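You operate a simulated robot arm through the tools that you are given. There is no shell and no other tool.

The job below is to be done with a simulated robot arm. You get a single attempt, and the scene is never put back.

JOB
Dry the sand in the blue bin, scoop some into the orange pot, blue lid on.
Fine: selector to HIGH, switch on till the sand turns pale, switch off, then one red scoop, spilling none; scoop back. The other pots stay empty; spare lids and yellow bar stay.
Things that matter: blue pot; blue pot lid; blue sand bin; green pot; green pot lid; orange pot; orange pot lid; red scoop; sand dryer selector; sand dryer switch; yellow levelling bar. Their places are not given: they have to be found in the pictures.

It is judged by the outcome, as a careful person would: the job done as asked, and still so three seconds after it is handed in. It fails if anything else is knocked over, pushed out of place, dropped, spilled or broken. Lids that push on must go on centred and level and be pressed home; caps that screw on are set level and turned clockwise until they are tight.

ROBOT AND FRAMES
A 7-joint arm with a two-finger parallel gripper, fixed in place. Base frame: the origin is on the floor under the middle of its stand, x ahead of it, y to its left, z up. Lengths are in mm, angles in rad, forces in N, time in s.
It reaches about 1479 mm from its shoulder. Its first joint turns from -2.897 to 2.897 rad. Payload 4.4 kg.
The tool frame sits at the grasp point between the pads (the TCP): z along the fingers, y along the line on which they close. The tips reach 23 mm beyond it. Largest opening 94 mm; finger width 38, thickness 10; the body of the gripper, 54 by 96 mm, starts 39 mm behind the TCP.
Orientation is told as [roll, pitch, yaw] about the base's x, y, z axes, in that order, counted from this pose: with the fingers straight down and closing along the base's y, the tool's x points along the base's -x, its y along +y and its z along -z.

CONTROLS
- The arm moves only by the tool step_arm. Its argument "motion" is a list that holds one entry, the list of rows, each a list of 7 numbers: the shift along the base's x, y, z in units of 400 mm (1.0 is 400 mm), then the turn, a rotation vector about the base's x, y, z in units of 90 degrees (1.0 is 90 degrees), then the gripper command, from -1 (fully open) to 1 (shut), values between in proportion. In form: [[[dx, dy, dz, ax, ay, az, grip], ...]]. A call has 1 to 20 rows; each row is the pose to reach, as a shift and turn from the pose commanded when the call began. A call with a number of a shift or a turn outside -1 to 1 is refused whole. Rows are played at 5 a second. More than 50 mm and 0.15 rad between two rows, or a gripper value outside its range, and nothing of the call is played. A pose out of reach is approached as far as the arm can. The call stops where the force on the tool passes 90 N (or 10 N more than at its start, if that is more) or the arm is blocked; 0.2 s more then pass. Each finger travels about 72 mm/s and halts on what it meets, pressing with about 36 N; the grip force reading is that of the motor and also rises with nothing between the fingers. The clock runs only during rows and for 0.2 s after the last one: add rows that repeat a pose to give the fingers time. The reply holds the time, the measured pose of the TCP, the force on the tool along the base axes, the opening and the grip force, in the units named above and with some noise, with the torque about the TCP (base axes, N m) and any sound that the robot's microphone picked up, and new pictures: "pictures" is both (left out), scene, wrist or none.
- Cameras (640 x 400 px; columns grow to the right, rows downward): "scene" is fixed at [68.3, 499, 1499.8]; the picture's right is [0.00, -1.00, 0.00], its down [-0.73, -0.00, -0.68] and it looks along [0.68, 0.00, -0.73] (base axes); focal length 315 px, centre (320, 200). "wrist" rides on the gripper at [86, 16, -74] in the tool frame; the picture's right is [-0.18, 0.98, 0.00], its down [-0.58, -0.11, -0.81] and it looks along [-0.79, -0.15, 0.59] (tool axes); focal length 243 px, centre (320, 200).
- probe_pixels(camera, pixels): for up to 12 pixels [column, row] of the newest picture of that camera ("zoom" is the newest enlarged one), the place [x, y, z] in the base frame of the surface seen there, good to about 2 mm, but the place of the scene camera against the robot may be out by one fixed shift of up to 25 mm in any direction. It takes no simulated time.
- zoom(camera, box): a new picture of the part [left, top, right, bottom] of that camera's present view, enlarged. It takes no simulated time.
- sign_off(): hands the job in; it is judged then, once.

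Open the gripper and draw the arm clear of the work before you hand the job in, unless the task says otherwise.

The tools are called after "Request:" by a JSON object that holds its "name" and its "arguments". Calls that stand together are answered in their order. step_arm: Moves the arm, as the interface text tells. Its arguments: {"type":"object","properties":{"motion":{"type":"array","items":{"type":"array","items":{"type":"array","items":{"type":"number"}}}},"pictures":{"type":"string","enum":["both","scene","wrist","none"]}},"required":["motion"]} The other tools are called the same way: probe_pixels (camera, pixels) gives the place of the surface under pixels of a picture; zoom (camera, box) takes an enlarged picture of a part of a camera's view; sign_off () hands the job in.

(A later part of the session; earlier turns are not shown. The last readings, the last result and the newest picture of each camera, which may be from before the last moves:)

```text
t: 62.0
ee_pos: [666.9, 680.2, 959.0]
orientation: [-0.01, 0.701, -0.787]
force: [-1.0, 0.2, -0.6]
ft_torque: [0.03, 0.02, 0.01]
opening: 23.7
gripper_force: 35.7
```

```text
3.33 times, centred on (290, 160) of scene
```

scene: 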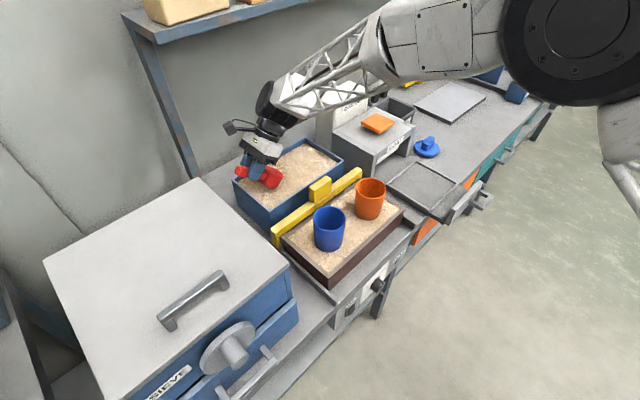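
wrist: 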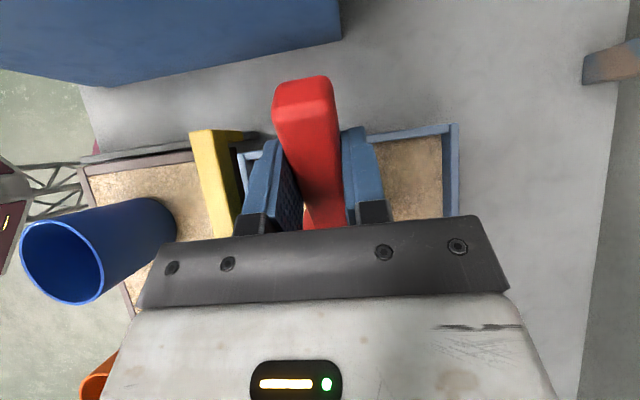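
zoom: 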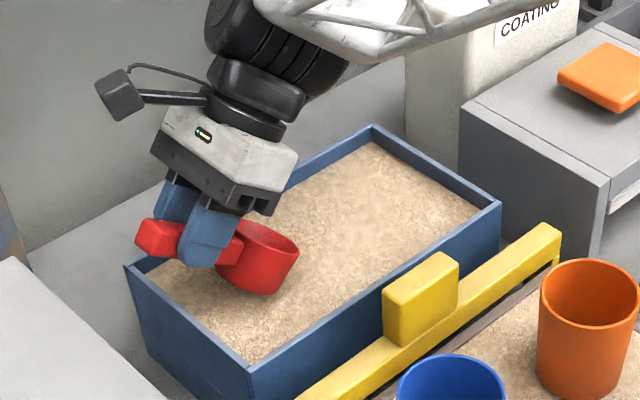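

The bowl is poised above the sand with its mouth facing along the bin. I drive it in along the tilt direction, nose to about 24 mm below the surface, watching force.

Request:
{"name": "step_arm", "arguments": {"motion": [[[0.0247, -0.0247, -0.0425, 0, 0, 0, 1], [0.0477, -0.0477, -0.08, 0, 0, 0, 1], [0.0689, -0.0689, -0.115, 0, 0, 0, 1], [0.0866, -0.0866, -0.145, 0, 0, 0, 1], [0.1008, -0.1008, -0.16, 0, 0, 0, 1]]], "pictures": "scene"}}

Request:
{"name": "zoom", "arguments": {"camera": "scene", "box": [210, 100, 370, 220]}}

```text
t: 63.2
ee_pos: [705.9, 640.9, 899.6]
orientation: [-0.006, 0.699, -0.782]
force: [-5.2, 6.9, 23.1]
ft_torque: [-0.37, -0.52, 0.09]
opening: 23.9
gripper_force: 35.6
```

scene: 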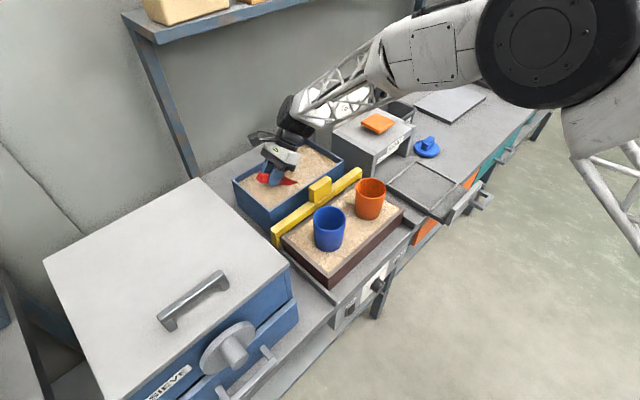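

```text
3.33 times, centred on (290, 160) of scene
```

zoom: 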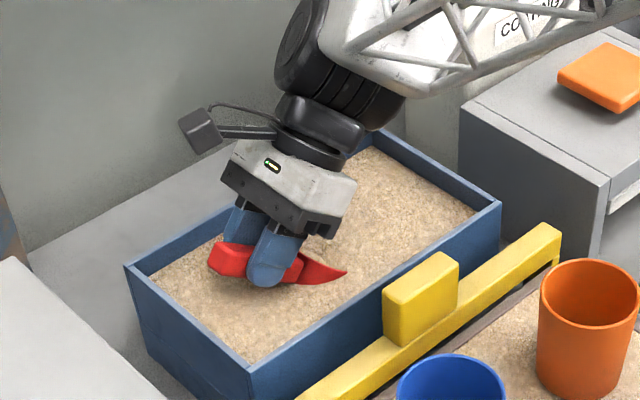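

The nose is in the sand with 23 N resistance and the grip is holding. I sweep forward along the bin, beginning to flatten the tilt.

Request:
{"name": "step_arm", "arguments": {"motion": [[[0.0187, -0.0187, -0.019, -0.0157, -0.0157, 0, 1], [0.0361, -0.0361, -0.0338, -0.0393, -0.0393, 0, 1], [0.0488, -0.0488, -0.053, -0.0786, -0.0786, 0, 1]]], "pictures": "scene"}}

Request:
{"name": "zoom", "arguments": {"camera": "scene", "box": [210, 100, 370, 220]}}

```text
t: 64.0
ee_pos: [726.5, 619.7, 875.7]
orientation: [-0.008, 0.525, -0.786]
force: [-3.3, 3.9, 11.1]
ft_torque: [-0.5, -0.59, 0.05]
opening: 23.4
gripper_force: 35.9
```

scene: 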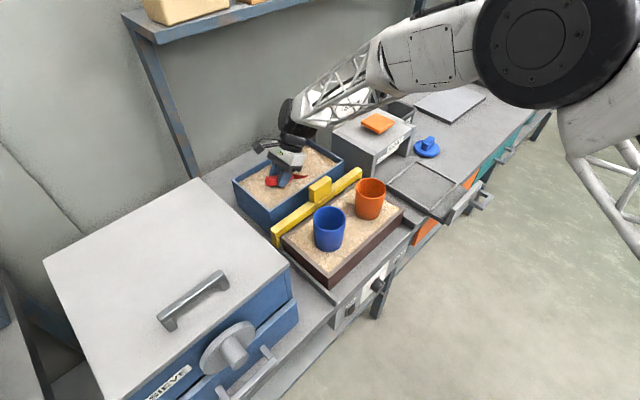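

```text
3.33 times, centred on (290, 160) of scene
```

zoom: 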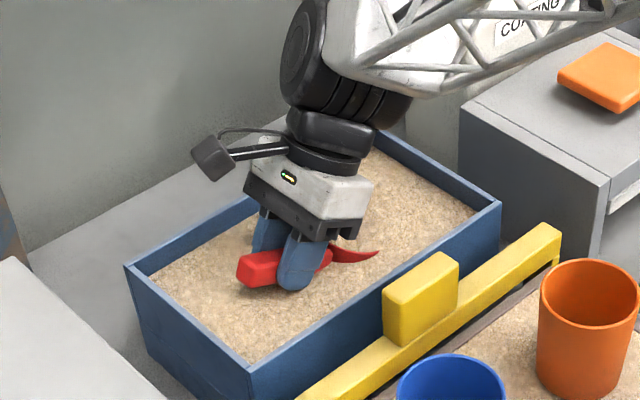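

Forces are low (12 N). I level the bowl while easing it upward, then raise it out of the sand.

Request:
{"name": "step_arm", "arguments": {"motion": [[[0.0053, -0.0053, -0.0075, -0.0393, -0.0393, 0, 1], [0.0106, -0.0106, -0.01, -0.0786, -0.0786, 0, 1], [0.0124, -0.0124, -0.0125, -0.1336, -0.1336, 0, 1], [0.015, -0.015, -0.0125, -0.1886, -0.1886, 0, 1], [0.015, -0.015, -0.0075, -0.2357, -0.2357, 0, 1], [0.015, -0.015, 0.01, -0.2357, -0.2357, 0, 1], [0.015, -0.015, 0.03, -0.2357, -0.2357, 0, 1], [0.015, -0.015, 0.05, -0.2357, -0.2357, 0, 1], [0.015, -0.015, 0.07, -0.2357, -0.2357, 0, 1], [0.015, -0.015, 0.07, -0.2357, -0.2357, 0, 1]]], "pictures": "both"}}

Request:
{"name": "zoom", "arguments": {"camera": "scene", "box": [210, 100, 370, 220]}}

```text
t: 66.2
ee_pos: [731.1, 613.9, 902.1]
orientation: [-0.01, 0.002, -0.786]
force: [0.1, -0.2, -2.5]
ft_torque: [0.08, 0.1, 0.0]
opening: 23.8
gripper_force: 36.2
```

scene: 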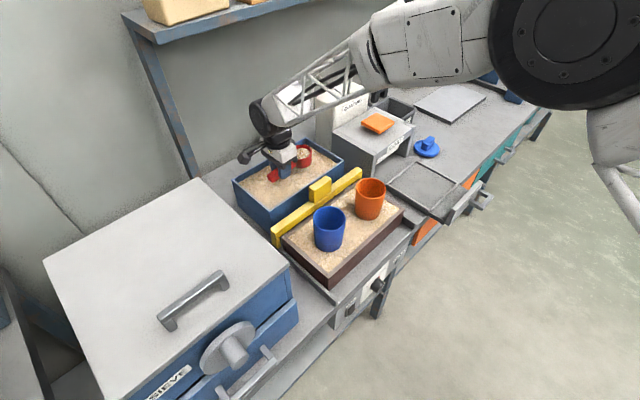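
wrist: 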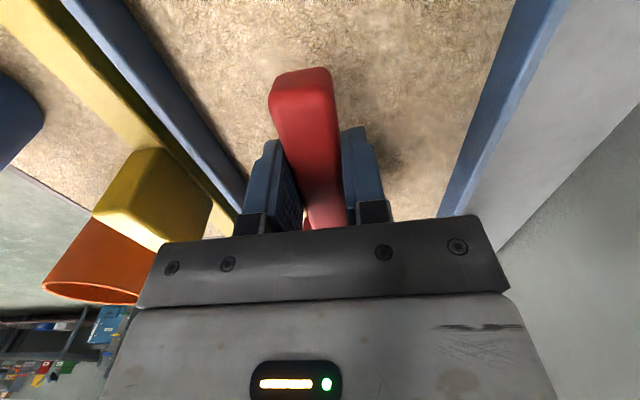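

```text
3.33 times, centred on (290, 160) of scene
```

zoom: 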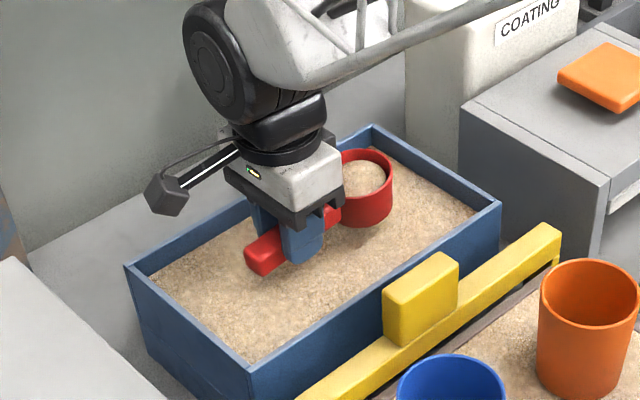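

The bowl came up with sand in it. The handle end looks slightly lower in the wrist view than before, so I probe rim and handle heights to check the bowl's level.

Request:
{"name": "probe_pixels", "arguments": {"camera": "zoom", "pixels": [[392, 176], [365, 197], [368, 150], [343, 156], [385, 160], [388, 190], [365, 175], [355, 180], [375, 170], [262, 245], [275, 240], [250, 250]]}}

Request:
{"name": "probe_pixels", "arguments": {"camera": "wrist", "pixels": [[300, 72], [320, 72], [303, 100], [318, 100], [312, 130], [318, 160], [310, 85], [325, 180], [300, 69], [285, 110], [325, 110], [315, 145]]}}

Request:
{"name": "zoom", "arguments": {"camera": "scene", "box": [260, 130, 330, 190]}}

```text
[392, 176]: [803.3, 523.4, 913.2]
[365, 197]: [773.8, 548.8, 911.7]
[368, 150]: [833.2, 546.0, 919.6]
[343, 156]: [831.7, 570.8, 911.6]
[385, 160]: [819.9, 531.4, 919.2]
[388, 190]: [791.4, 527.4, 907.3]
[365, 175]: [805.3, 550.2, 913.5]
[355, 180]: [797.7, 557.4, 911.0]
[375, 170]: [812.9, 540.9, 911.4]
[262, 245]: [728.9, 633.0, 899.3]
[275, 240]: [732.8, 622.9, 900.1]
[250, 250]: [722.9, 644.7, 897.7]
```

```text
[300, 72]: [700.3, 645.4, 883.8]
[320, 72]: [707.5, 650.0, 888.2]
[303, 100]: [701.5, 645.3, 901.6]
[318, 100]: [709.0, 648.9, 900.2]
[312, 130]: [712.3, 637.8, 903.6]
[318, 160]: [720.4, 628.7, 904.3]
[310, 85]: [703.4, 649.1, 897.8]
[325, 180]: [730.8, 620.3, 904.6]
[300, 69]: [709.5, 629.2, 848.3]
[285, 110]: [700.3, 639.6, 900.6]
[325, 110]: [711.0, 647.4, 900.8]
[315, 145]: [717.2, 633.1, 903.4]
```

```text
6.67 times, centred on (295, 160) of scene
```

zoom: 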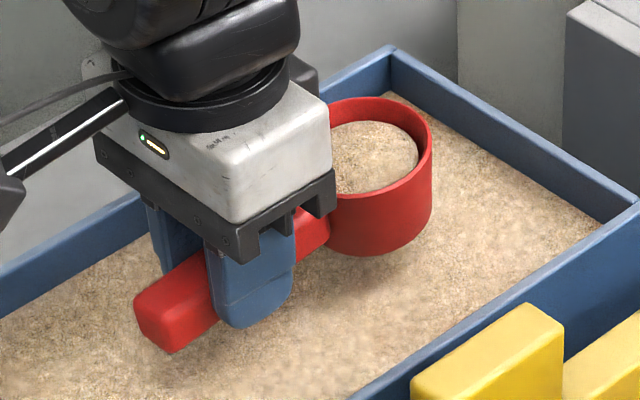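

The handle slopes about 4.5° nose-up in the grip; sand is below the rim. I level it by 4.5° over the bin and lift gently to z≈1010.

Request:
{"name": "step_arm", "arguments": {"motion": [[[0, 0, 0.01, 0.012, 0.012, 0, 1], [0, 0, 0.03, 0.024, 0.024, 0, 1], [0, 0, 0.06, 0.0354, 0.0354, 0, 1], [0, 0, 0.1, 0.0354, 0.0354, 0, 1], [0, 0, 0.14, 0.0354, 0.0354, 0, 1], [0, 0, 0.18, 0.0354, 0.0354, 0, 1], [0, 0, 0.22, 0.0354, 0.0354, 0, 1], [0, 0, 0.25, 0.0354, 0.0354, 0, 1], [0, 0, 0.27, 0.0354, 0.0354, 0, 1], [0, 0, 0.27, 0.0354, 0.0354, 0, 1]]], "pictures": "both"}}

Request:
{"name": "zoom", "arguments": {"camera": "scene", "box": [220, 90, 360, 210]}}

```text
t: 68.4
ee_pos: [732.2, 612.8, 1011.6]
orientation: [-0.008, 0.08, -0.785]
force: [0.6, -0.2, -2.2]
ft_torque: [0.08, 0.09, -0.01]
opening: 23.4
gripper_force: 36.2
```

scene: 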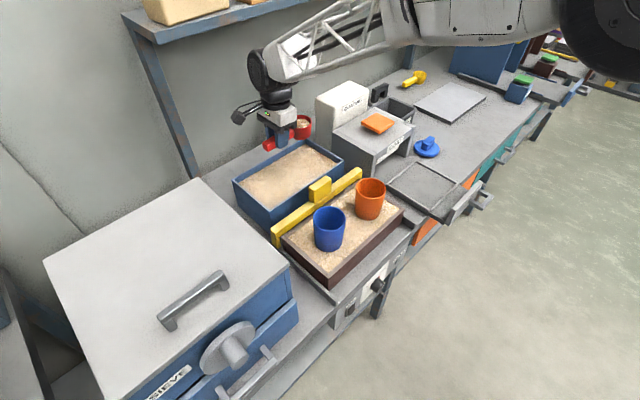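
wrist: 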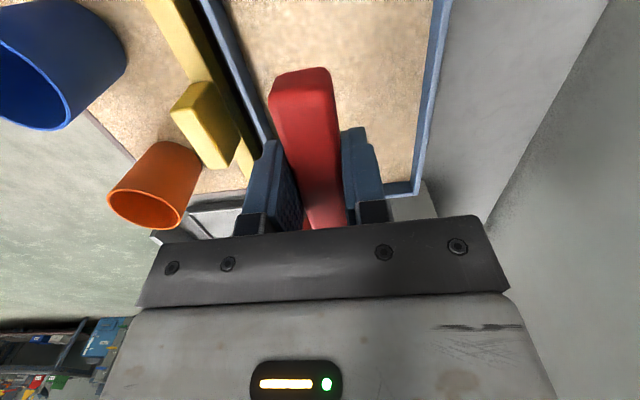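

```text
3.33 times, centred on (290, 150) of scene
```

zoom: 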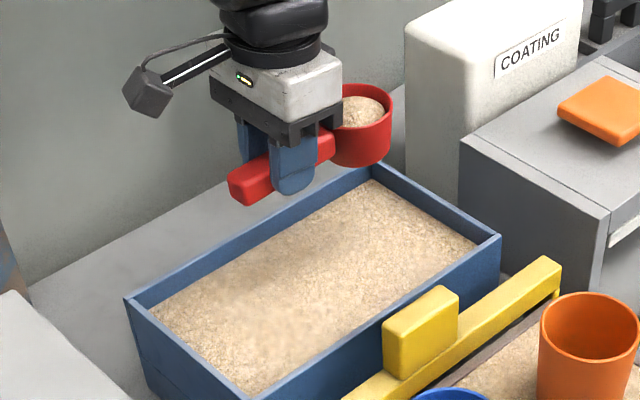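

The scoop holds its sand level. I move slowly sideways toward the orange pot to view its rim from closer.

Request:
{"name": "step_arm", "arguments": {"motion": [[[-0.004, -0.02, 0, 0, 0, 0, 1], [-0.012, -0.065, 0, 0, 0, 0, 1], [-0.022, -0.12, 0, 0, 0, 0, 1], [-0.033, -0.175, 0, 0, 0, 0, 1], [-0.043, -0.23, 0, 0, 0, 0, 1], [-0.053, -0.28, 0, 0, 0, 0, 1], [-0.059, -0.315, 0, 0, 0, 0, 1], [-0.062, -0.33, 0, 0, 0, 0, 1], [-0.062, -0.33, 0, 0, 0, 0, 1]]], "pictures": "both"}}

Request:
{"name": "zoom", "arguments": {"camera": "wrist", "box": [120, 60, 300, 220]}}

```text
t: 70.4
ee_pos: [707.0, 481.4, 1012.4]
orientation: [-0.01, 0.081, -0.786]
force: [0.3, 0.0, -1.9]
ft_torque: [0.11, 0.07, -0.01]
opening: 23.3
gripper_force: 36.0
```

scene: 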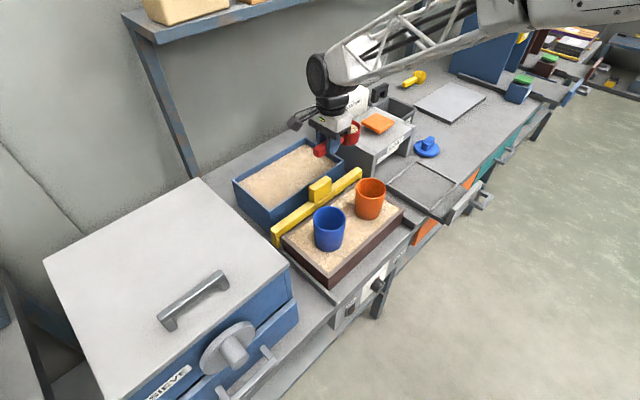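
wrist: 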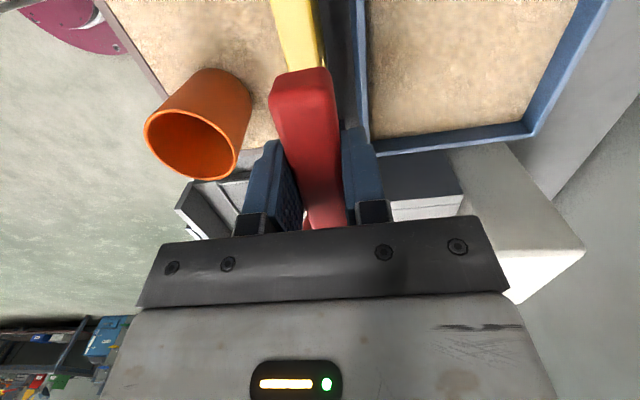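

```text
2.50 times, centred on (210, 140) of wrist
```

zoom: 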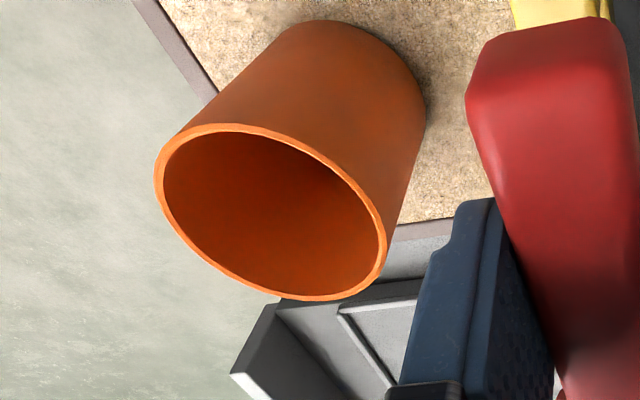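

The pot's rim is clearly visible. I probe points around the rim ring, the inside floor, and the sand board around it.

Request:
{"name": "probe_pixels", "arguments": {"camera": "zoom", "pixels": [[158, 185], [186, 236], [246, 281], [310, 297], [365, 281], [384, 248], [356, 190], [300, 145], [225, 128], [180, 145], [270, 210], [330, 240]]}}

Request:
{"name": "probe_pixels", "arguments": {"camera": "zoom", "pixels": [[160, 200], [217, 263], [280, 293], [340, 293], [380, 262], [374, 215], [330, 165], [262, 133], [202, 133], [163, 162], [330, 40], [450, 190]]}}

```text
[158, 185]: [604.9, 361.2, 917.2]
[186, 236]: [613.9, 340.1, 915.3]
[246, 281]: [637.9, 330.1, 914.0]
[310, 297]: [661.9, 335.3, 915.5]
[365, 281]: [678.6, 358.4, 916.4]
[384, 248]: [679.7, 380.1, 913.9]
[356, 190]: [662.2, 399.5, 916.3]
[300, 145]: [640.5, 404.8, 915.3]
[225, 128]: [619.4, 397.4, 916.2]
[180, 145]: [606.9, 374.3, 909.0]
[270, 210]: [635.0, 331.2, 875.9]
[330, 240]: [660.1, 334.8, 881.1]
```

```text
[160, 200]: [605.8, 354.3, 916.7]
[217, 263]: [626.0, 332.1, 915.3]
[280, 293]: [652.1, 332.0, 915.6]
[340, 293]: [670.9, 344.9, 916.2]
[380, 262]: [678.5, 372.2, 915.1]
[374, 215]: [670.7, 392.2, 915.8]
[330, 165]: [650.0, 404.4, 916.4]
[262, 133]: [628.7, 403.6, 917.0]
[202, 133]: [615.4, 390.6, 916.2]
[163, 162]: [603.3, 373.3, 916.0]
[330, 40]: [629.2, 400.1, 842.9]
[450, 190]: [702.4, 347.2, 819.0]
```

Rim fit: orange pot centre (642, 367.5) → n=714, a=194, radius ~37.8, rim z≈916. I move slowly so the bowl is level above the pot, nose at a≈185.

Request:
{"name": "step_arm", "arguments": {"motion": [[[-0.02, -0.0036, 0, 0, 0, 0, 1], [-0.065, -0.0118, 0, 0, 0, 0, 1], [-0.12, -0.0218, 0, 0, 0, 0, 1], [-0.18, -0.0327, -0.01, 0, 0, 0, 1], [-0.24, -0.0436, -0.02, 0, 0, 0, 1], [-0.295, -0.0536, -0.03, 0, 0, 0, 1], [-0.34, -0.062, -0.04, 0, 0, 0, 1], [-0.368, -0.067, -0.05, 0, 0, 0, 1], [-0.378, -0.0688, -0.055, 0, 0, 0, 1], [-0.378, -0.0688, -0.055, 0, 0, 0, 1]]], "pictures": "both"}}

Request:
{"name": "zoom", "arguments": {"camera": "scene", "box": [290, 120, 420, 240]}}

```text
t: 72.6
ee_pos: [553.8, 454.7, 988.6]
orientation: [-0.01, 0.079, -0.787]
force: [0.8, -0.1, -1.2]
ft_torque: [0.08, 0.08, -0.04]
opening: 23.4
gripper_force: 35.8
```

scene: 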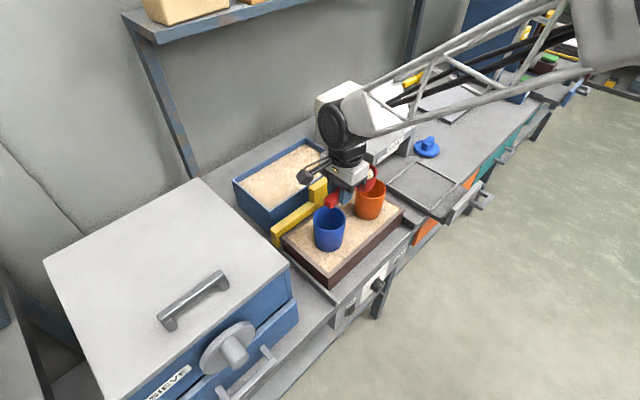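
wrist: 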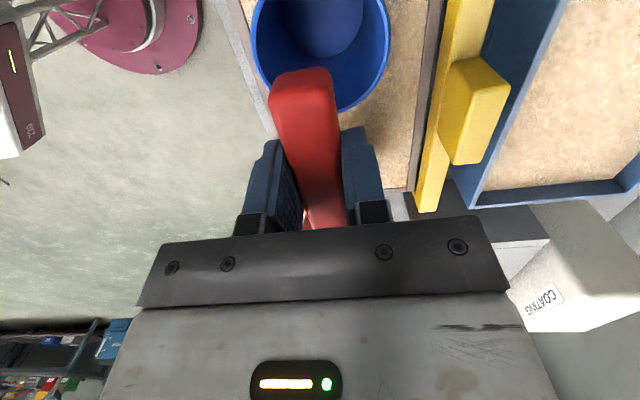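

```text
3.33 times, centred on (355, 180) of scene
```

zoom: 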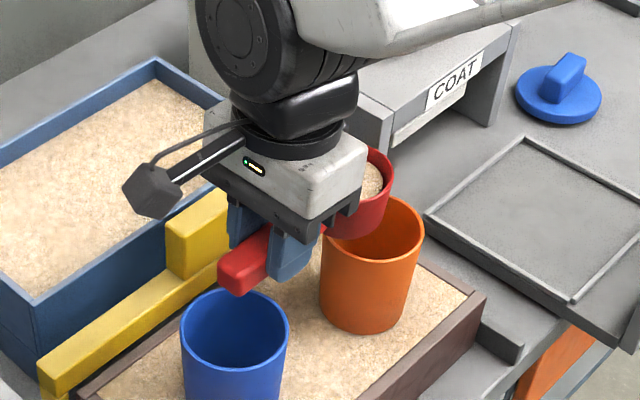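

The bowl is over the pot mouth with n aligned (713). I begin tipping the nose down in 5° steps to 40°, keeping the lip over the pot.

Request:
{"name": "step_arm", "arguments": {"motion": [[[0.003, 0.0006, 0.0158, 0.0393, 0.0393, 0, 1], [0.0052, -0.0016, 0.0328, 0.0786, 0.0786, 0, 1], [0.0087, -0.0051, 0.0473, 0.1179, 0.1179, 0, 1], [0.0138, -0.0102, 0.0613, 0.1571, 0.1571, 0, 1], [0.0204, -0.0168, 0.072, 0.1964, 0.1964, 0, 1], [0.0274, -0.0238, 0.082, 0.2357, 0.2357, 0, 1], [0.0377, -0.0341, 0.0913, 0.275, 0.275, 0, 1], [0.0476, -0.044, 0.1018, 0.3142, 0.3142, 0, 1]]], "pictures": "scene"}}

Request:
{"name": "zoom", "arguments": {"camera": "scene", "box": [290, 120, 420, 240]}}

```text
t: 74.4
ee_pos: [572.5, 436.7, 1031.5]
orientation: [-0.011, 0.778, -0.784]
force: [0.3, 0.0, -2.3]
ft_torque: [0.08, 0.06, 0.01]
opening: 23.6
gripper_force: 36.0
```

scene: 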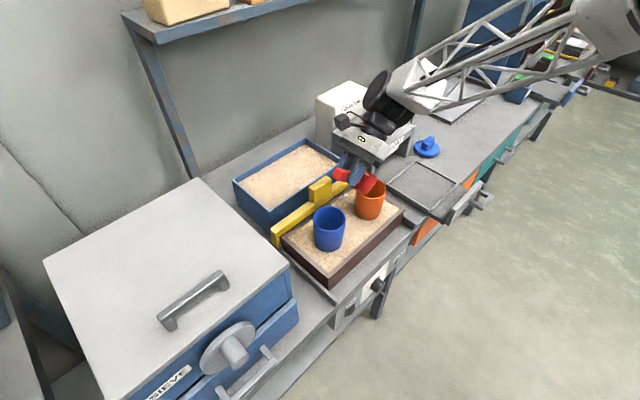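

```text
3.33 times, centred on (355, 180) of scene
```

zoom: 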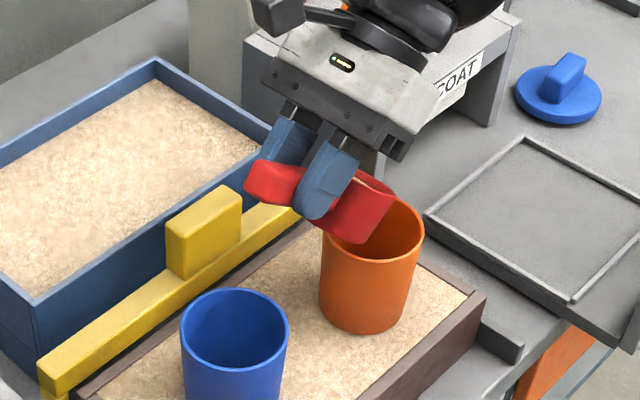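

The bowl's lip is over the pot's mouth at 40°. I continue tipping to 75°, lip kept just above the pot.

Request:
{"name": "step_arm", "arguments": {"motion": [[[0.0126, -0.0126, 0.0035, 0.0393, 0.0393, 0, 1], [0.0247, -0.0247, 0.0138, 0.0786, 0.0786, 0, 1], [0.0396, -0.0396, 0.02, 0.1179, 0.1179, 0, 1], [0.0537, -0.0537, 0.0273, 0.1571, 0.1571, 0, 1], [0.0705, -0.0705, 0.0323, 0.1964, 0.1964, 0, 1], [0.0863, -0.0863, 0.0383, 0.2357, 0.2357, 0, 1], [0.1043, -0.1043, 0.042, 0.275, 0.275, 0, 1]]], "pictures": "scene"}}

Request:
{"name": "zoom", "arguments": {"camera": "scene", "box": [290, 120, 420, 240]}}

```text
t: 76.0
ee_pos: [615.5, 394.4, 1045.6]
orientation: [-0.008, 1.39, -0.782]
force: [1.0, 0.7, -0.4]
ft_torque: [-0.02, -0.01, -0.01]
opening: 23.5
gripper_force: 35.9
```

scene: 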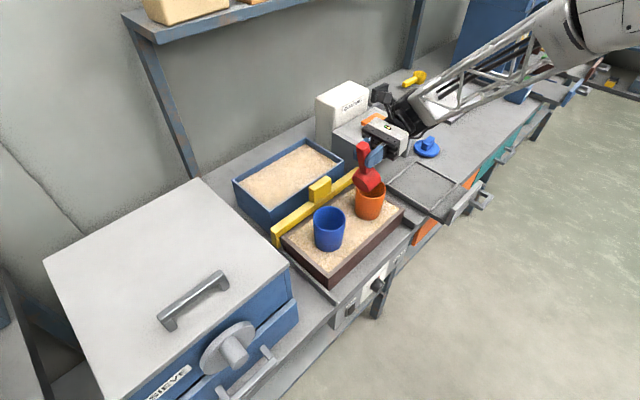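

```text
3.33 times, centred on (355, 180) of scene
```

zoom: 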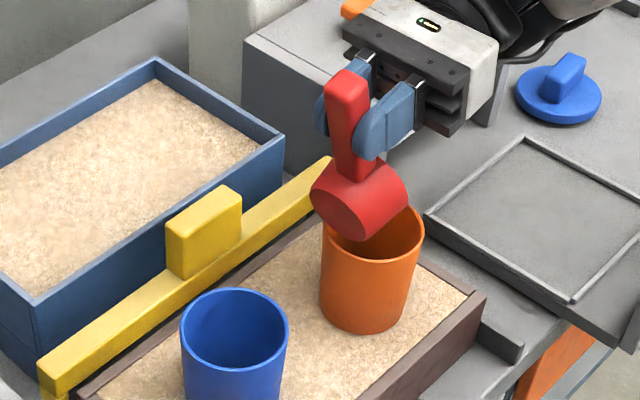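

The load reading dropped (sand is pouring) and no spill is visible. I go on tipping to 115° to empty the bowl fully.

Request:
{"name": "step_arm", "arguments": {"motion": [[[0.0168, -0.0168, 0.0043, 0.0393, 0.0393, 0, 1], [0.0357, -0.0357, 0.0068, 0.0786, 0.0786, 0, 1], [0.053, -0.053, 0.0068, 0.1179, 0.1179, 0, 1], [0.0705, -0.0705, 0.0073, 0.1571, 0.1571, 0, 1], [0.0879, -0.0879, 0.0055, 0.1964, 0.1964, 0, 1], [0.105, -0.105, 0.0015, 0.2357, 0.2357, 0, 1], [0.122, -0.122, -0.0043, 0.275, 0.275, 0, 1], [0.1388, -0.1388, -0.0098, 0.3142, 0.3142, 0, 1], [0.1388, -0.1388, -0.0098, 0.3142, 0.3142, 0, 1]]], "pictures": "both"}}

Request:
{"name": "zoom", "arguments": {"camera": "scene", "box": [290, 120, 420, 240]}}

```text
t: 78.0
ee_pos: [645.9, 364.4, 1047.5]
orientation: [3.132, 1.387, 2.357]
force: [0.1, 0.2, -1.7]
ft_torque: [0.0, 0.01, -0.02]
opening: 23.4
gripper_force: 36.3
out of reach, approached as far as the arm can: row 5, 6, 7, 8, 9
```

scene: 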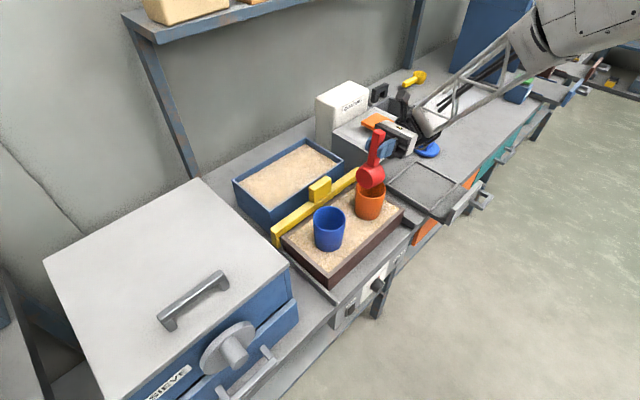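
wrist: 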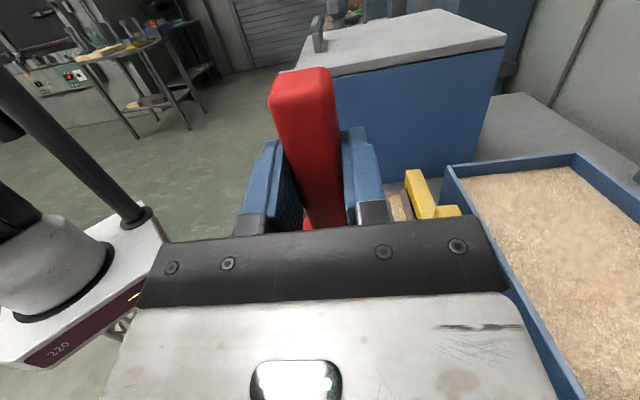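

```text
3.33 times, centred on (355, 180) of scene
```

zoom: 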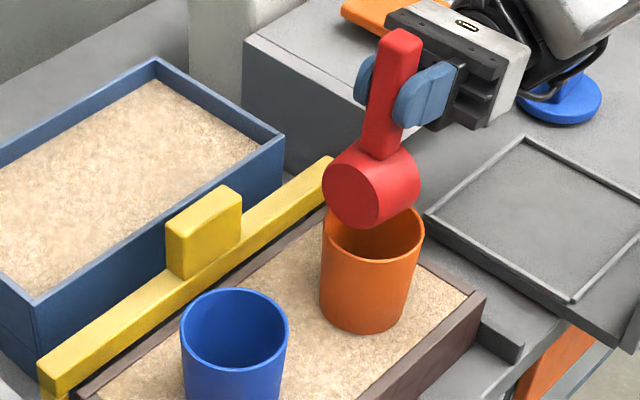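

The arm stopped at about 100° tool tilt (bowl ~96°) – its limit here. I look at the pot from the scene before deciding whether more tipping is needed.

Request:
{"name": "zoom", "arguments": {"camera": "scene", "box": [340, 150, 400, 230]}}

Request:
{"name": "step_arm", "arguments": {"motion": [[[0, 0, 0, 0.02, 0.02, -0.05, 1], [0, 0, 0, 0.04, 0.04, -0.1, 1], [0, 0, 0, 0.06, 0.06, -0.15, 1], [0, 0, 0, 0.08, 0.08, -0.2, 1]]], "pictures": "none"}}

```text
5.00 times, centred on (370, 190) of scene
```

zoom: 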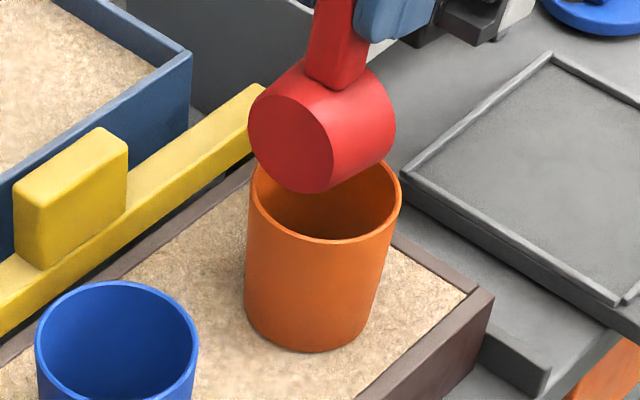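

```text
t: 79.0
ee_pos: [645.9, 365.8, 1047.6]
orientation: [-3.072, 1.213, 2.118]
force: [0.4, 0.6, -0.8]
ft_torque: [-0.05, -0.02, 0.03]
opening: 23.8
gripper_force: 36.0
```

Turning the hand slightly clockwise freed more tilt (now ~110° tool). I continue the same way, shifting a little to keep the lip over the pot, to empty the bowl completely.

Request:
{"name": "step_arm", "arguments": {"motion": [[[0.006, -0.0096, 0, 0.0355, 0.0217, -0.0417, 1], [0.0118, -0.0193, 0, 0.071, 0.0434, -0.0833, 1], [0.0176, -0.0289, 0, 0.1065, 0.0651, -0.125, 1], [0.0235, -0.0385, 0, 0.142, 0.0868, -0.1667, 1], [0.0235, -0.0385, 0, 0.142, 0.0868, -0.1667, 1]]], "pictures": "both"}}

Request:
{"name": "zoom", "arguments": {"camera": "scene", "box": [320, 130, 420, 230]}}

```text
t: 80.2
ee_pos: [654.2, 349.5, 1047.7]
orientation: [-3.011, 0.954, 1.905]
force: [-0.2, -0.5, -0.9]
ft_torque: [-0.03, 0.03, -0.02]
opening: 23.4
gripper_force: 35.8
```

scene: 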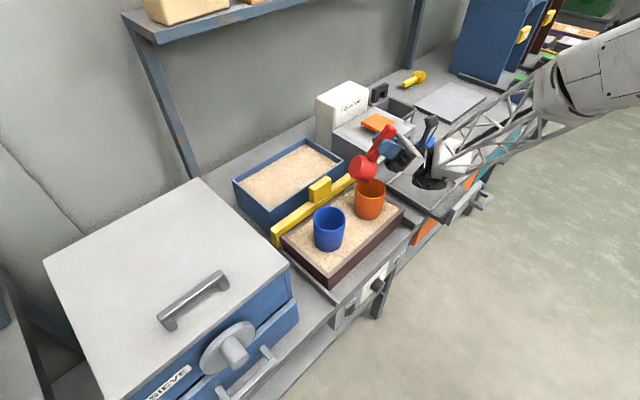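
wrist: 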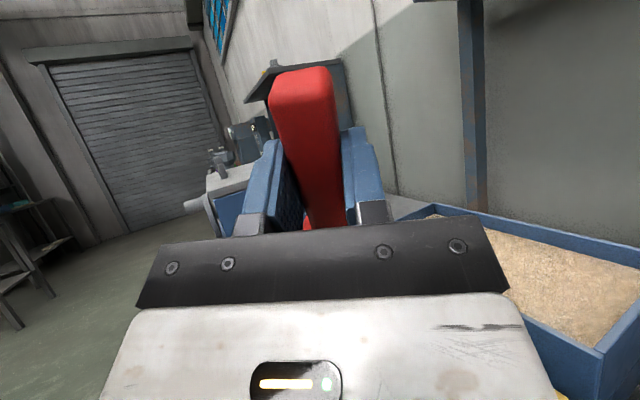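

```text
4.00 times, centred on (370, 180) of scene
```

zoom: 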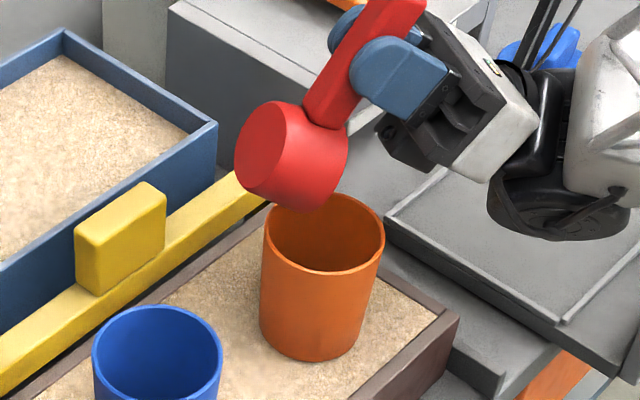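

The bowl is now about 121° over. I shift 20 mm so the lip is nearer the pot centre and hold a moment for the last grains.

Request:
{"name": "step_arm", "arguments": {"motion": [[[0.0082, -0.0236, 0, 0, 0, 0, 1], [0.0164, -0.0473, 0, 0, 0, 0, 1], [0.0164, -0.0473, 0, 0, 0, 0, 1], [0.0164, -0.0473, 0, 0, 0, 0, 1], [0.0164, -0.0473, 0, 0, 0, 0, 1]]], "pictures": "scene"}}

Request:
{"name": "zoom", "arguments": {"camera": "scene", "box": [320, 130, 420, 230]}}

```text
t: 81.4
ee_pos: [662.0, 331.8, 1046.8]
orientation: [-3.012, 0.954, 1.908]
force: [-0.2, 0.9, -1.8]
ft_torque: [-0.04, 0.0, 0.02]
opening: 23.6
gripper_force: 36.1
```

scene: 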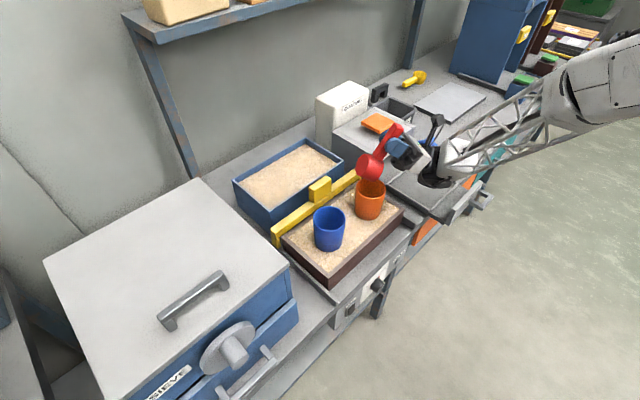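

```text
4.00 times, centred on (370, 180) of scene
```

zoom: 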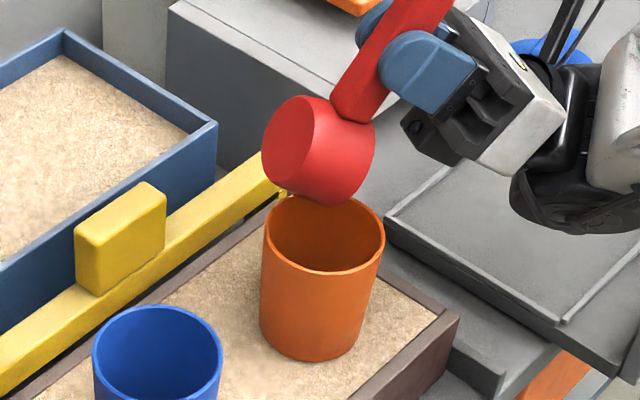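

No spill is visible. I now undo the turn and tilt in reverse, still above the pot, rising a little.

Request:
{"name": "step_arm", "arguments": {"motion": [[[-0.01, 0.021, 0.02, -0.0355, -0.0217, 0.0417, 1], [-0.02, 0.043, 0.035, -0.071, -0.0434, 0.0833, 1], [-0.03, 0.064, 0.05, -0.1065, -0.0651, 0.125, 1], [-0.04, 0.085, 0.06, -0.142, -0.0868, 0.1667, 1]]], "pictures": "none"}}

Request:
{"name": "step_arm", "arguments": {"motion": [[[0, 0, 0, -0.02, -0.02, 0.05, 1], [0, 0, 0, -0.04, -0.04, 0.1, 1], [0, 0, 0, -0.06, -0.06, 0.15, 1], [0, 0, 0, -0.08, -0.08, 0.2, 1]]], "pictures": "none"}}

```text
t: 82.4
ee_pos: [647.4, 364.6, 1070.4]
orientation: [-3.073, 1.213, 2.117]
force: [0.2, -0.4, -0.9]
ft_torque: [-0.03, -0.04, 0.01]
opening: 23.8
gripper_force: 36.3
```

```text
t: 83.6
ee_pos: [618.9, 356.6, 1117.3]
orientation: [2.836, 1.408, 2.065]
force: [-0.2, 0.2, -0.7]
ft_torque: [-0.07, -0.02, 0.02]
opening: 23.4
gripper_force: 36.2
stopped in row 4: the arm was blocked; the commanded pose is now the measured one
```

The arm got blocked near its limit and drifted up to z≈1117. I look before going on.

Request:
{"name": "step_arm", "arguments": {"motion": [[[0, 0, 0.01, 0, 0, 0, 1]]], "pictures": "both"}}

```text
t: 84.0
ee_pos: [619.3, 357.1, 1122.0]
orientation: [2.827, 1.407, 2.055]
force: [-0.5, 0.4, -1.4]
ft_torque: [-0.03, -0.01, 0.0]
opening: 23.2
gripper_force: 36.6
```

scene: 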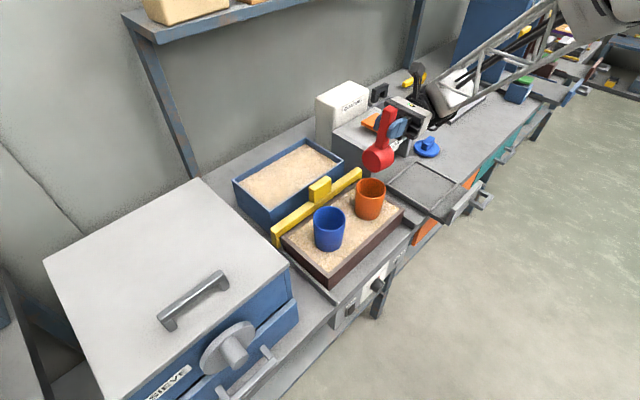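
wrist: 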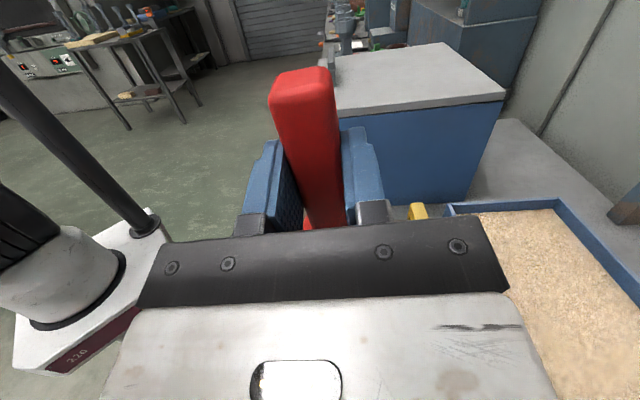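

The scoop hangs at ~99° with tool y still along n. I rotate back to level over the row while moving back so the bowl ends level above the pot.

Request:
{"name": "step_arm", "arguments": {"motion": [[[-0.011, 0.0175, -0.004, -0.0571, -0.0571, 0, 1], [-0.022, 0.035, -0.008, -0.1142, -0.1142, 0, 1], [-0.033, 0.0526, -0.012, -0.1713, -0.1713, 0, 1], [-0.0446, 0.07, -0.017, -0.2285, -0.2285, 0, 1], [-0.0558, 0.0877, -0.021, -0.2856, -0.2856, 0, 1], [-0.067, 0.105, -0.025, -0.3427, -0.3427, 0, 1], [-0.078, 0.1228, -0.03, -0.4, -0.4, 0, 1], [-0.089, 0.14, -0.034, -0.4569, -0.4569, 0, 1], [-0.1, 0.158, -0.038, -0.514, -0.514, 0, 1], [-0.1115, 0.1754, -0.042, -0.5711, -0.5711, 0, 1], [-0.1227, 0.193, -0.046, -0.6282, -0.6282, 0, 1], [-0.134, 0.21, -0.05, -0.6853, -0.6853, 0, 1], [-0.145, 0.228, -0.055, -0.7425, -0.7425, 0, 1], [-0.145, 0.228, -0.055, -0.7425, -0.7425, 0, 1]]], "pictures": "both"}}

Request:
{"name": "zoom", "arguments": {"camera": "scene", "box": [290, 90, 430, 240]}}

```text
t: 87.0
ee_pos: [560.0, 446.9, 1103.4]
orientation: [-0.014, 0.076, -0.737]
force: [-0.5, -0.1, -0.6]
ft_torque: [0.09, 0.06, -0.02]
opening: 23.7
gripper_force: 36.4
```

scene: 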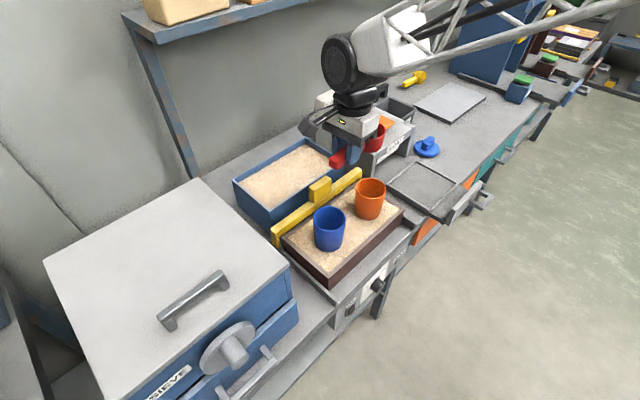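
wrist: 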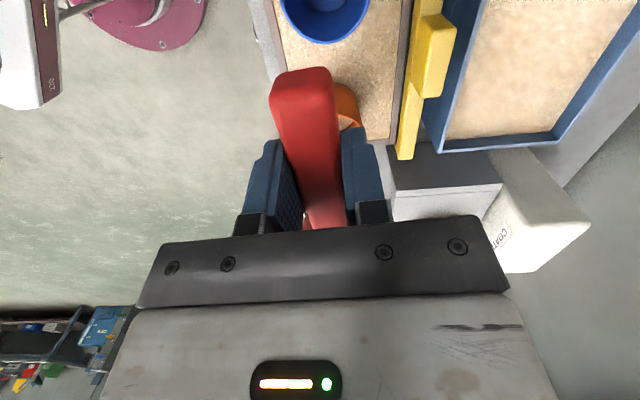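

```text
2.67 times, centred on (360, 165) of scene
```

zoom: 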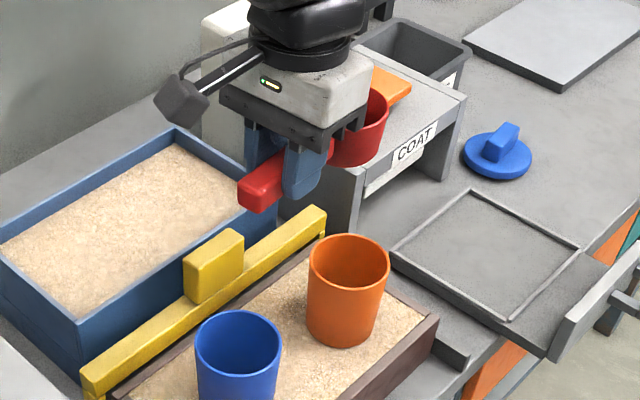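

The bowl interior looks empty and I can see sand colour in the orange pot at (345,118) of the wrist view. I zoom on both.

Request:
{"name": "zoom", "arguments": {"camera": "scene", "box": [340, 110, 410, 220]}}

Request:
{"name": "zoom", "arguments": {"camera": "wrist", "box": [270, 0, 410, 150]}}

```text
3.64 times, centred on (375, 165) of scene
```

zoom: 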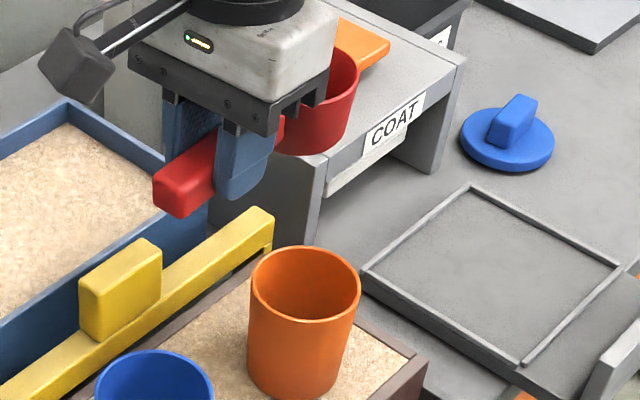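

```text
2.67 times, centred on (340, 75) of wrist
```

zoom: 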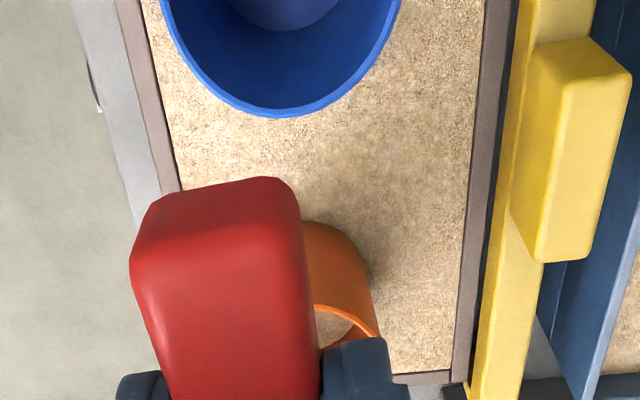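

Sand is in the orange pot and the blue one is empty. I carry the empty scoop back toward its place along the front of the bench.

Request:
{"name": "step_arm", "arguments": {"motion": [[[0.06, -0.069, 0, 0, 0, -0.004, 1], [0.12, -0.139, -0.02, 0, 0, -0.008, 1], [0.18, -0.208, -0.04, 0, 0, -0.012, 1], [0.24, -0.2775, -0.06, 0, 0, -0.016, 1], [0.3, -0.347, -0.08, 0, 0, -0.02, 1], [0.36, -0.416, -0.1, 0, 0, -0.024, 1], [0.42, -0.486, -0.12, 0, 0, -0.028, 1], [0.48, -0.555, -0.14, 0, 0, -0.031, 1], [0.54, -0.624, -0.16, 0, 0, -0.031, 1], [0.6, -0.69, -0.18, 0, 0, -0.031, 1], [0.66, -0.76, -0.2, 0, 0, -0.031, 1], [0.72, -0.83, -0.22, 0, 0, -0.031, 1], [0.78, -0.9, -0.24, 0, 0, -0.031, 1], [0.84, -0.97, -0.26, 0, 0, -0.031, 1], [0.84, -0.97, -0.26, 0, 0, -0.031, 1]]], "pictures": "both"}}

```text
t: 90.2
ee_pos: [897.1, 60.5, 997.4]
orientation: [-0.013, 0.077, -0.785]
force: [-0.1, -0.5, -0.2]
ft_torque: [0.08, 0.06, -0.04]
opening: 23.3
gripper_force: 36.3
```

scene: 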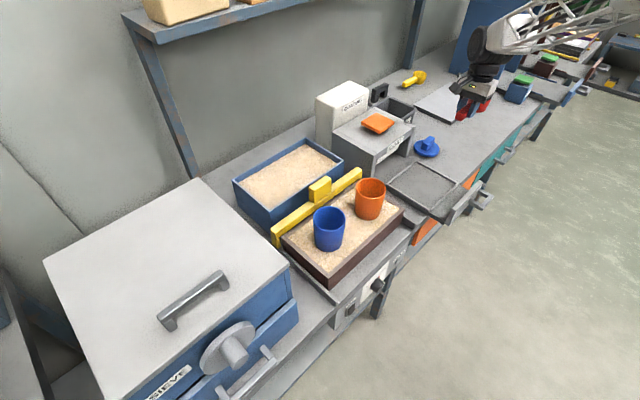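
wrist: 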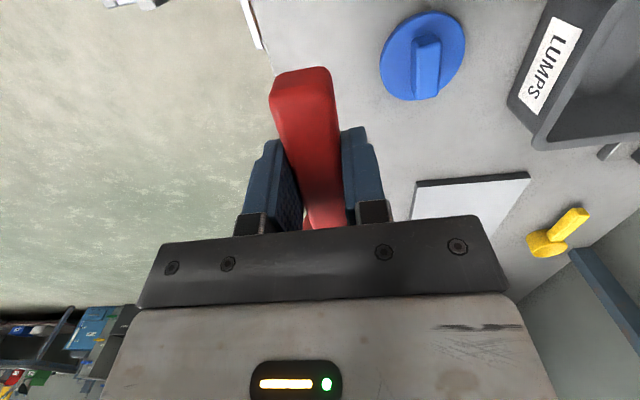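

Orientation is right (yaw −0.785). I move over its original spot and go down to 14 mm above the placing height.

Request:
{"name": "step_arm", "arguments": {"motion": [[[0.06, -0.072, 0, 0, 0, 0, 1], [0.119, -0.1437, -0.04, 0, 0, 0, 1], [0.119, -0.1437, -0.13, 0, 0, 0, 1], [0.119, -0.1437, -0.23, 0, 0, 0, 1], [0.119, -0.1437, -0.33, 0, 0, 0, 1], [0.119, -0.1437, -0.42, 0, 0, 0, 1], [0.119, -0.1437, -0.485, 0, 0, 0, 1], [0.119, -0.1437, -0.485, 0, 0, 0, 1]]], "pictures": "both"}}

Request:
{"name": "zoom", "arguments": {"camera": "scene", "box": [410, 90, 520, 180]}}

```text
t: 92.0
ee_pos: [944.5, 2.6, 801.5]
orientation: [-0.015, 0.077, -0.784]
force: [-0.5, 0.4, -1.5]
ft_torque: [0.04, 0.06, -0.01]
opening: 23.5
gripper_force: 36.2
```

scene: 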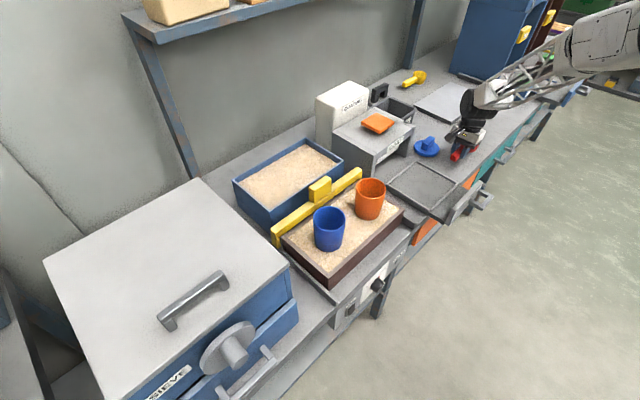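
wrist: 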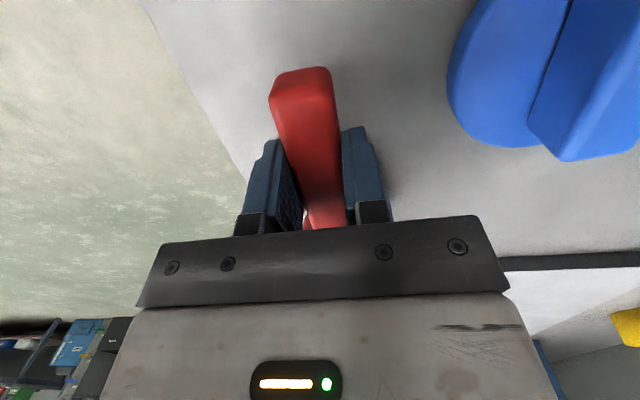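

```text
4.44 times, centred on (465, 135) of scene
```

zoom: 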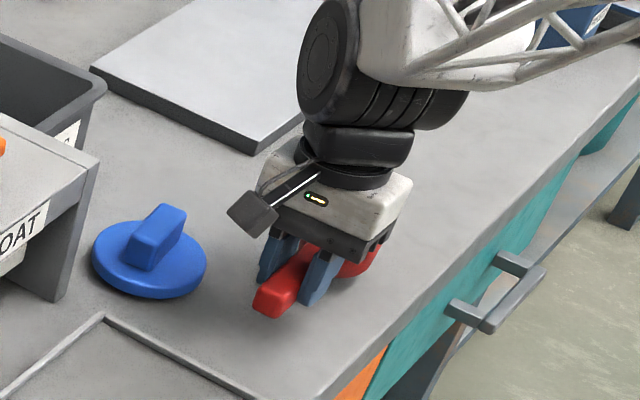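

I check the handle's slope with the wrist camera before setting it down.

Request:
{"name": "probe_pixels", "arguments": {"camera": "wrist", "pixels": [[300, 95], [318, 95], [310, 120], [315, 145], [320, 170], [326, 190], [330, 205], [300, 75]]}}

```text
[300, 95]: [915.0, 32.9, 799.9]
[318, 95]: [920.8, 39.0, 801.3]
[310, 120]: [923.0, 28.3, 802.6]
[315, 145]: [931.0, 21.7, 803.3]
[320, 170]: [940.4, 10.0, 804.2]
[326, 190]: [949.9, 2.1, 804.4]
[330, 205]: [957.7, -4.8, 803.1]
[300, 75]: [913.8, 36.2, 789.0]
```

The handle is level within about a degree, 15 mm above rest. I lower it gently to the bench in small steps.

Request:
{"name": "step_arm", "arguments": {"motion": [[[0, 0, -0.015, 0, 0, 0, 1], [0, 0, -0.027, 0, 0, 0, 1], [0, 0, -0.032, 0, 0, 0, 1], [0, 0, -0.035, 0, 0, 0, 1], [0, 0, -0.0375, 0, 0, 0, 1]]], "pictures": "none"}}

```text
t: 93.2
ee_pos: [944.6, 1.9, 789.3]
orientation: [-0.015, 0.079, -0.785]
force: [0.0, 0.2, -1.2]
ft_torque: [0.01, 0.05, 0.03]
opening: 23.3
gripper_force: 35.6
```

No contact yet; I continue down in 1 mm steps.

Request:
{"name": "step_arm", "arguments": {"motion": [[[0, 0, -0.0025, 0, 0, 0, 1], [0, 0, -0.005, 0, 0, 0, 1], [0, 0, -0.005, 0, 0, 0, 1]]], "pictures": "wrist"}}

```text
t: 94.0
ee_pos: [944.8, 3.1, 785.8]
orientation: [-0.014, 0.077, -0.787]
force: [0.1, 0.2, -0.6]
ft_torque: [0.04, 0.05, 0.0]
opening: 23.4
gripper_force: 36.0
```

wrist: 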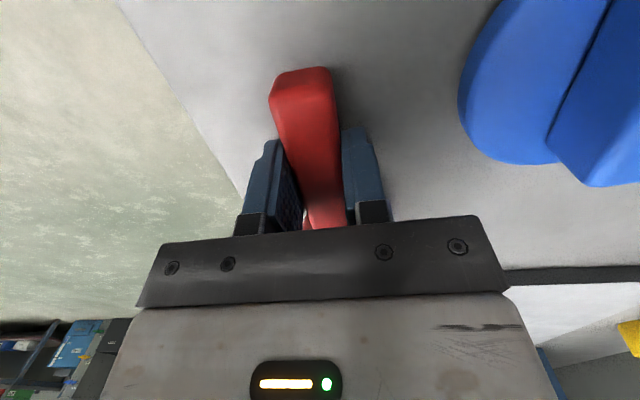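

Still free; I go 2 mm further in half-millimetre steps.

Request:
{"name": "step_arm", "arguments": {"motion": [[[0, 0, -0.00125, 0, 0, 0, 1], [0, 0, -0.0025, 0, 0, 0, 1], [0, 0, -0.00375, 0, 0, 0, 1], [0, 0, -0.005, 0, 0, 0, 1]]], "pictures": "none"}}

```text
t: 95.0
ee_pos: [944.5, 2.0, 783.9]
orientation: [-0.015, 0.078, -0.786]
force: [0.1, -0.7, 1.4]
ft_torque: [-0.12, -0.11, -0.06]
opening: 23.5
gripper_force: 35.6
```

Contact: the load reversed to +1.4 N. I open the fingers slowly to release the scoop.

Request:
{"name": "step_arm", "arguments": {"motion": [[[0, 0, -0.00125, 0, 0, 0, 1], [0, 0, -0.00125, 0, 0, 0, 0.45], [0, 0, -0.00125, 0, 0, 0, 0.35], [0, 0, -0.00125, 0, 0, 0, 0.2], [0, 0, -0.00125, 0, 0, 0, 0], [0, 0, -0.00125, 0, 0, 0, 0]]], "pictures": "wrist"}}

```text
t: 96.4
ee_pos: [943.9, 1.8, 782.6]
orientation: [-0.013, 0.079, -0.785]
force: [0.2, -0.1, -0.2]
ft_torque: [-0.04, 0.0, -0.03]
opening: 46.8
gripper_force: 0.0
```

wrist: 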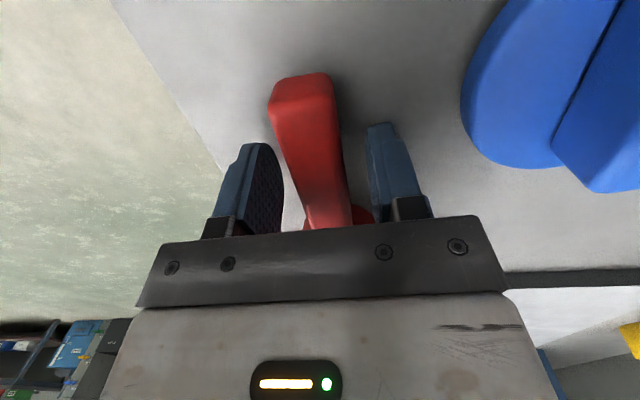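

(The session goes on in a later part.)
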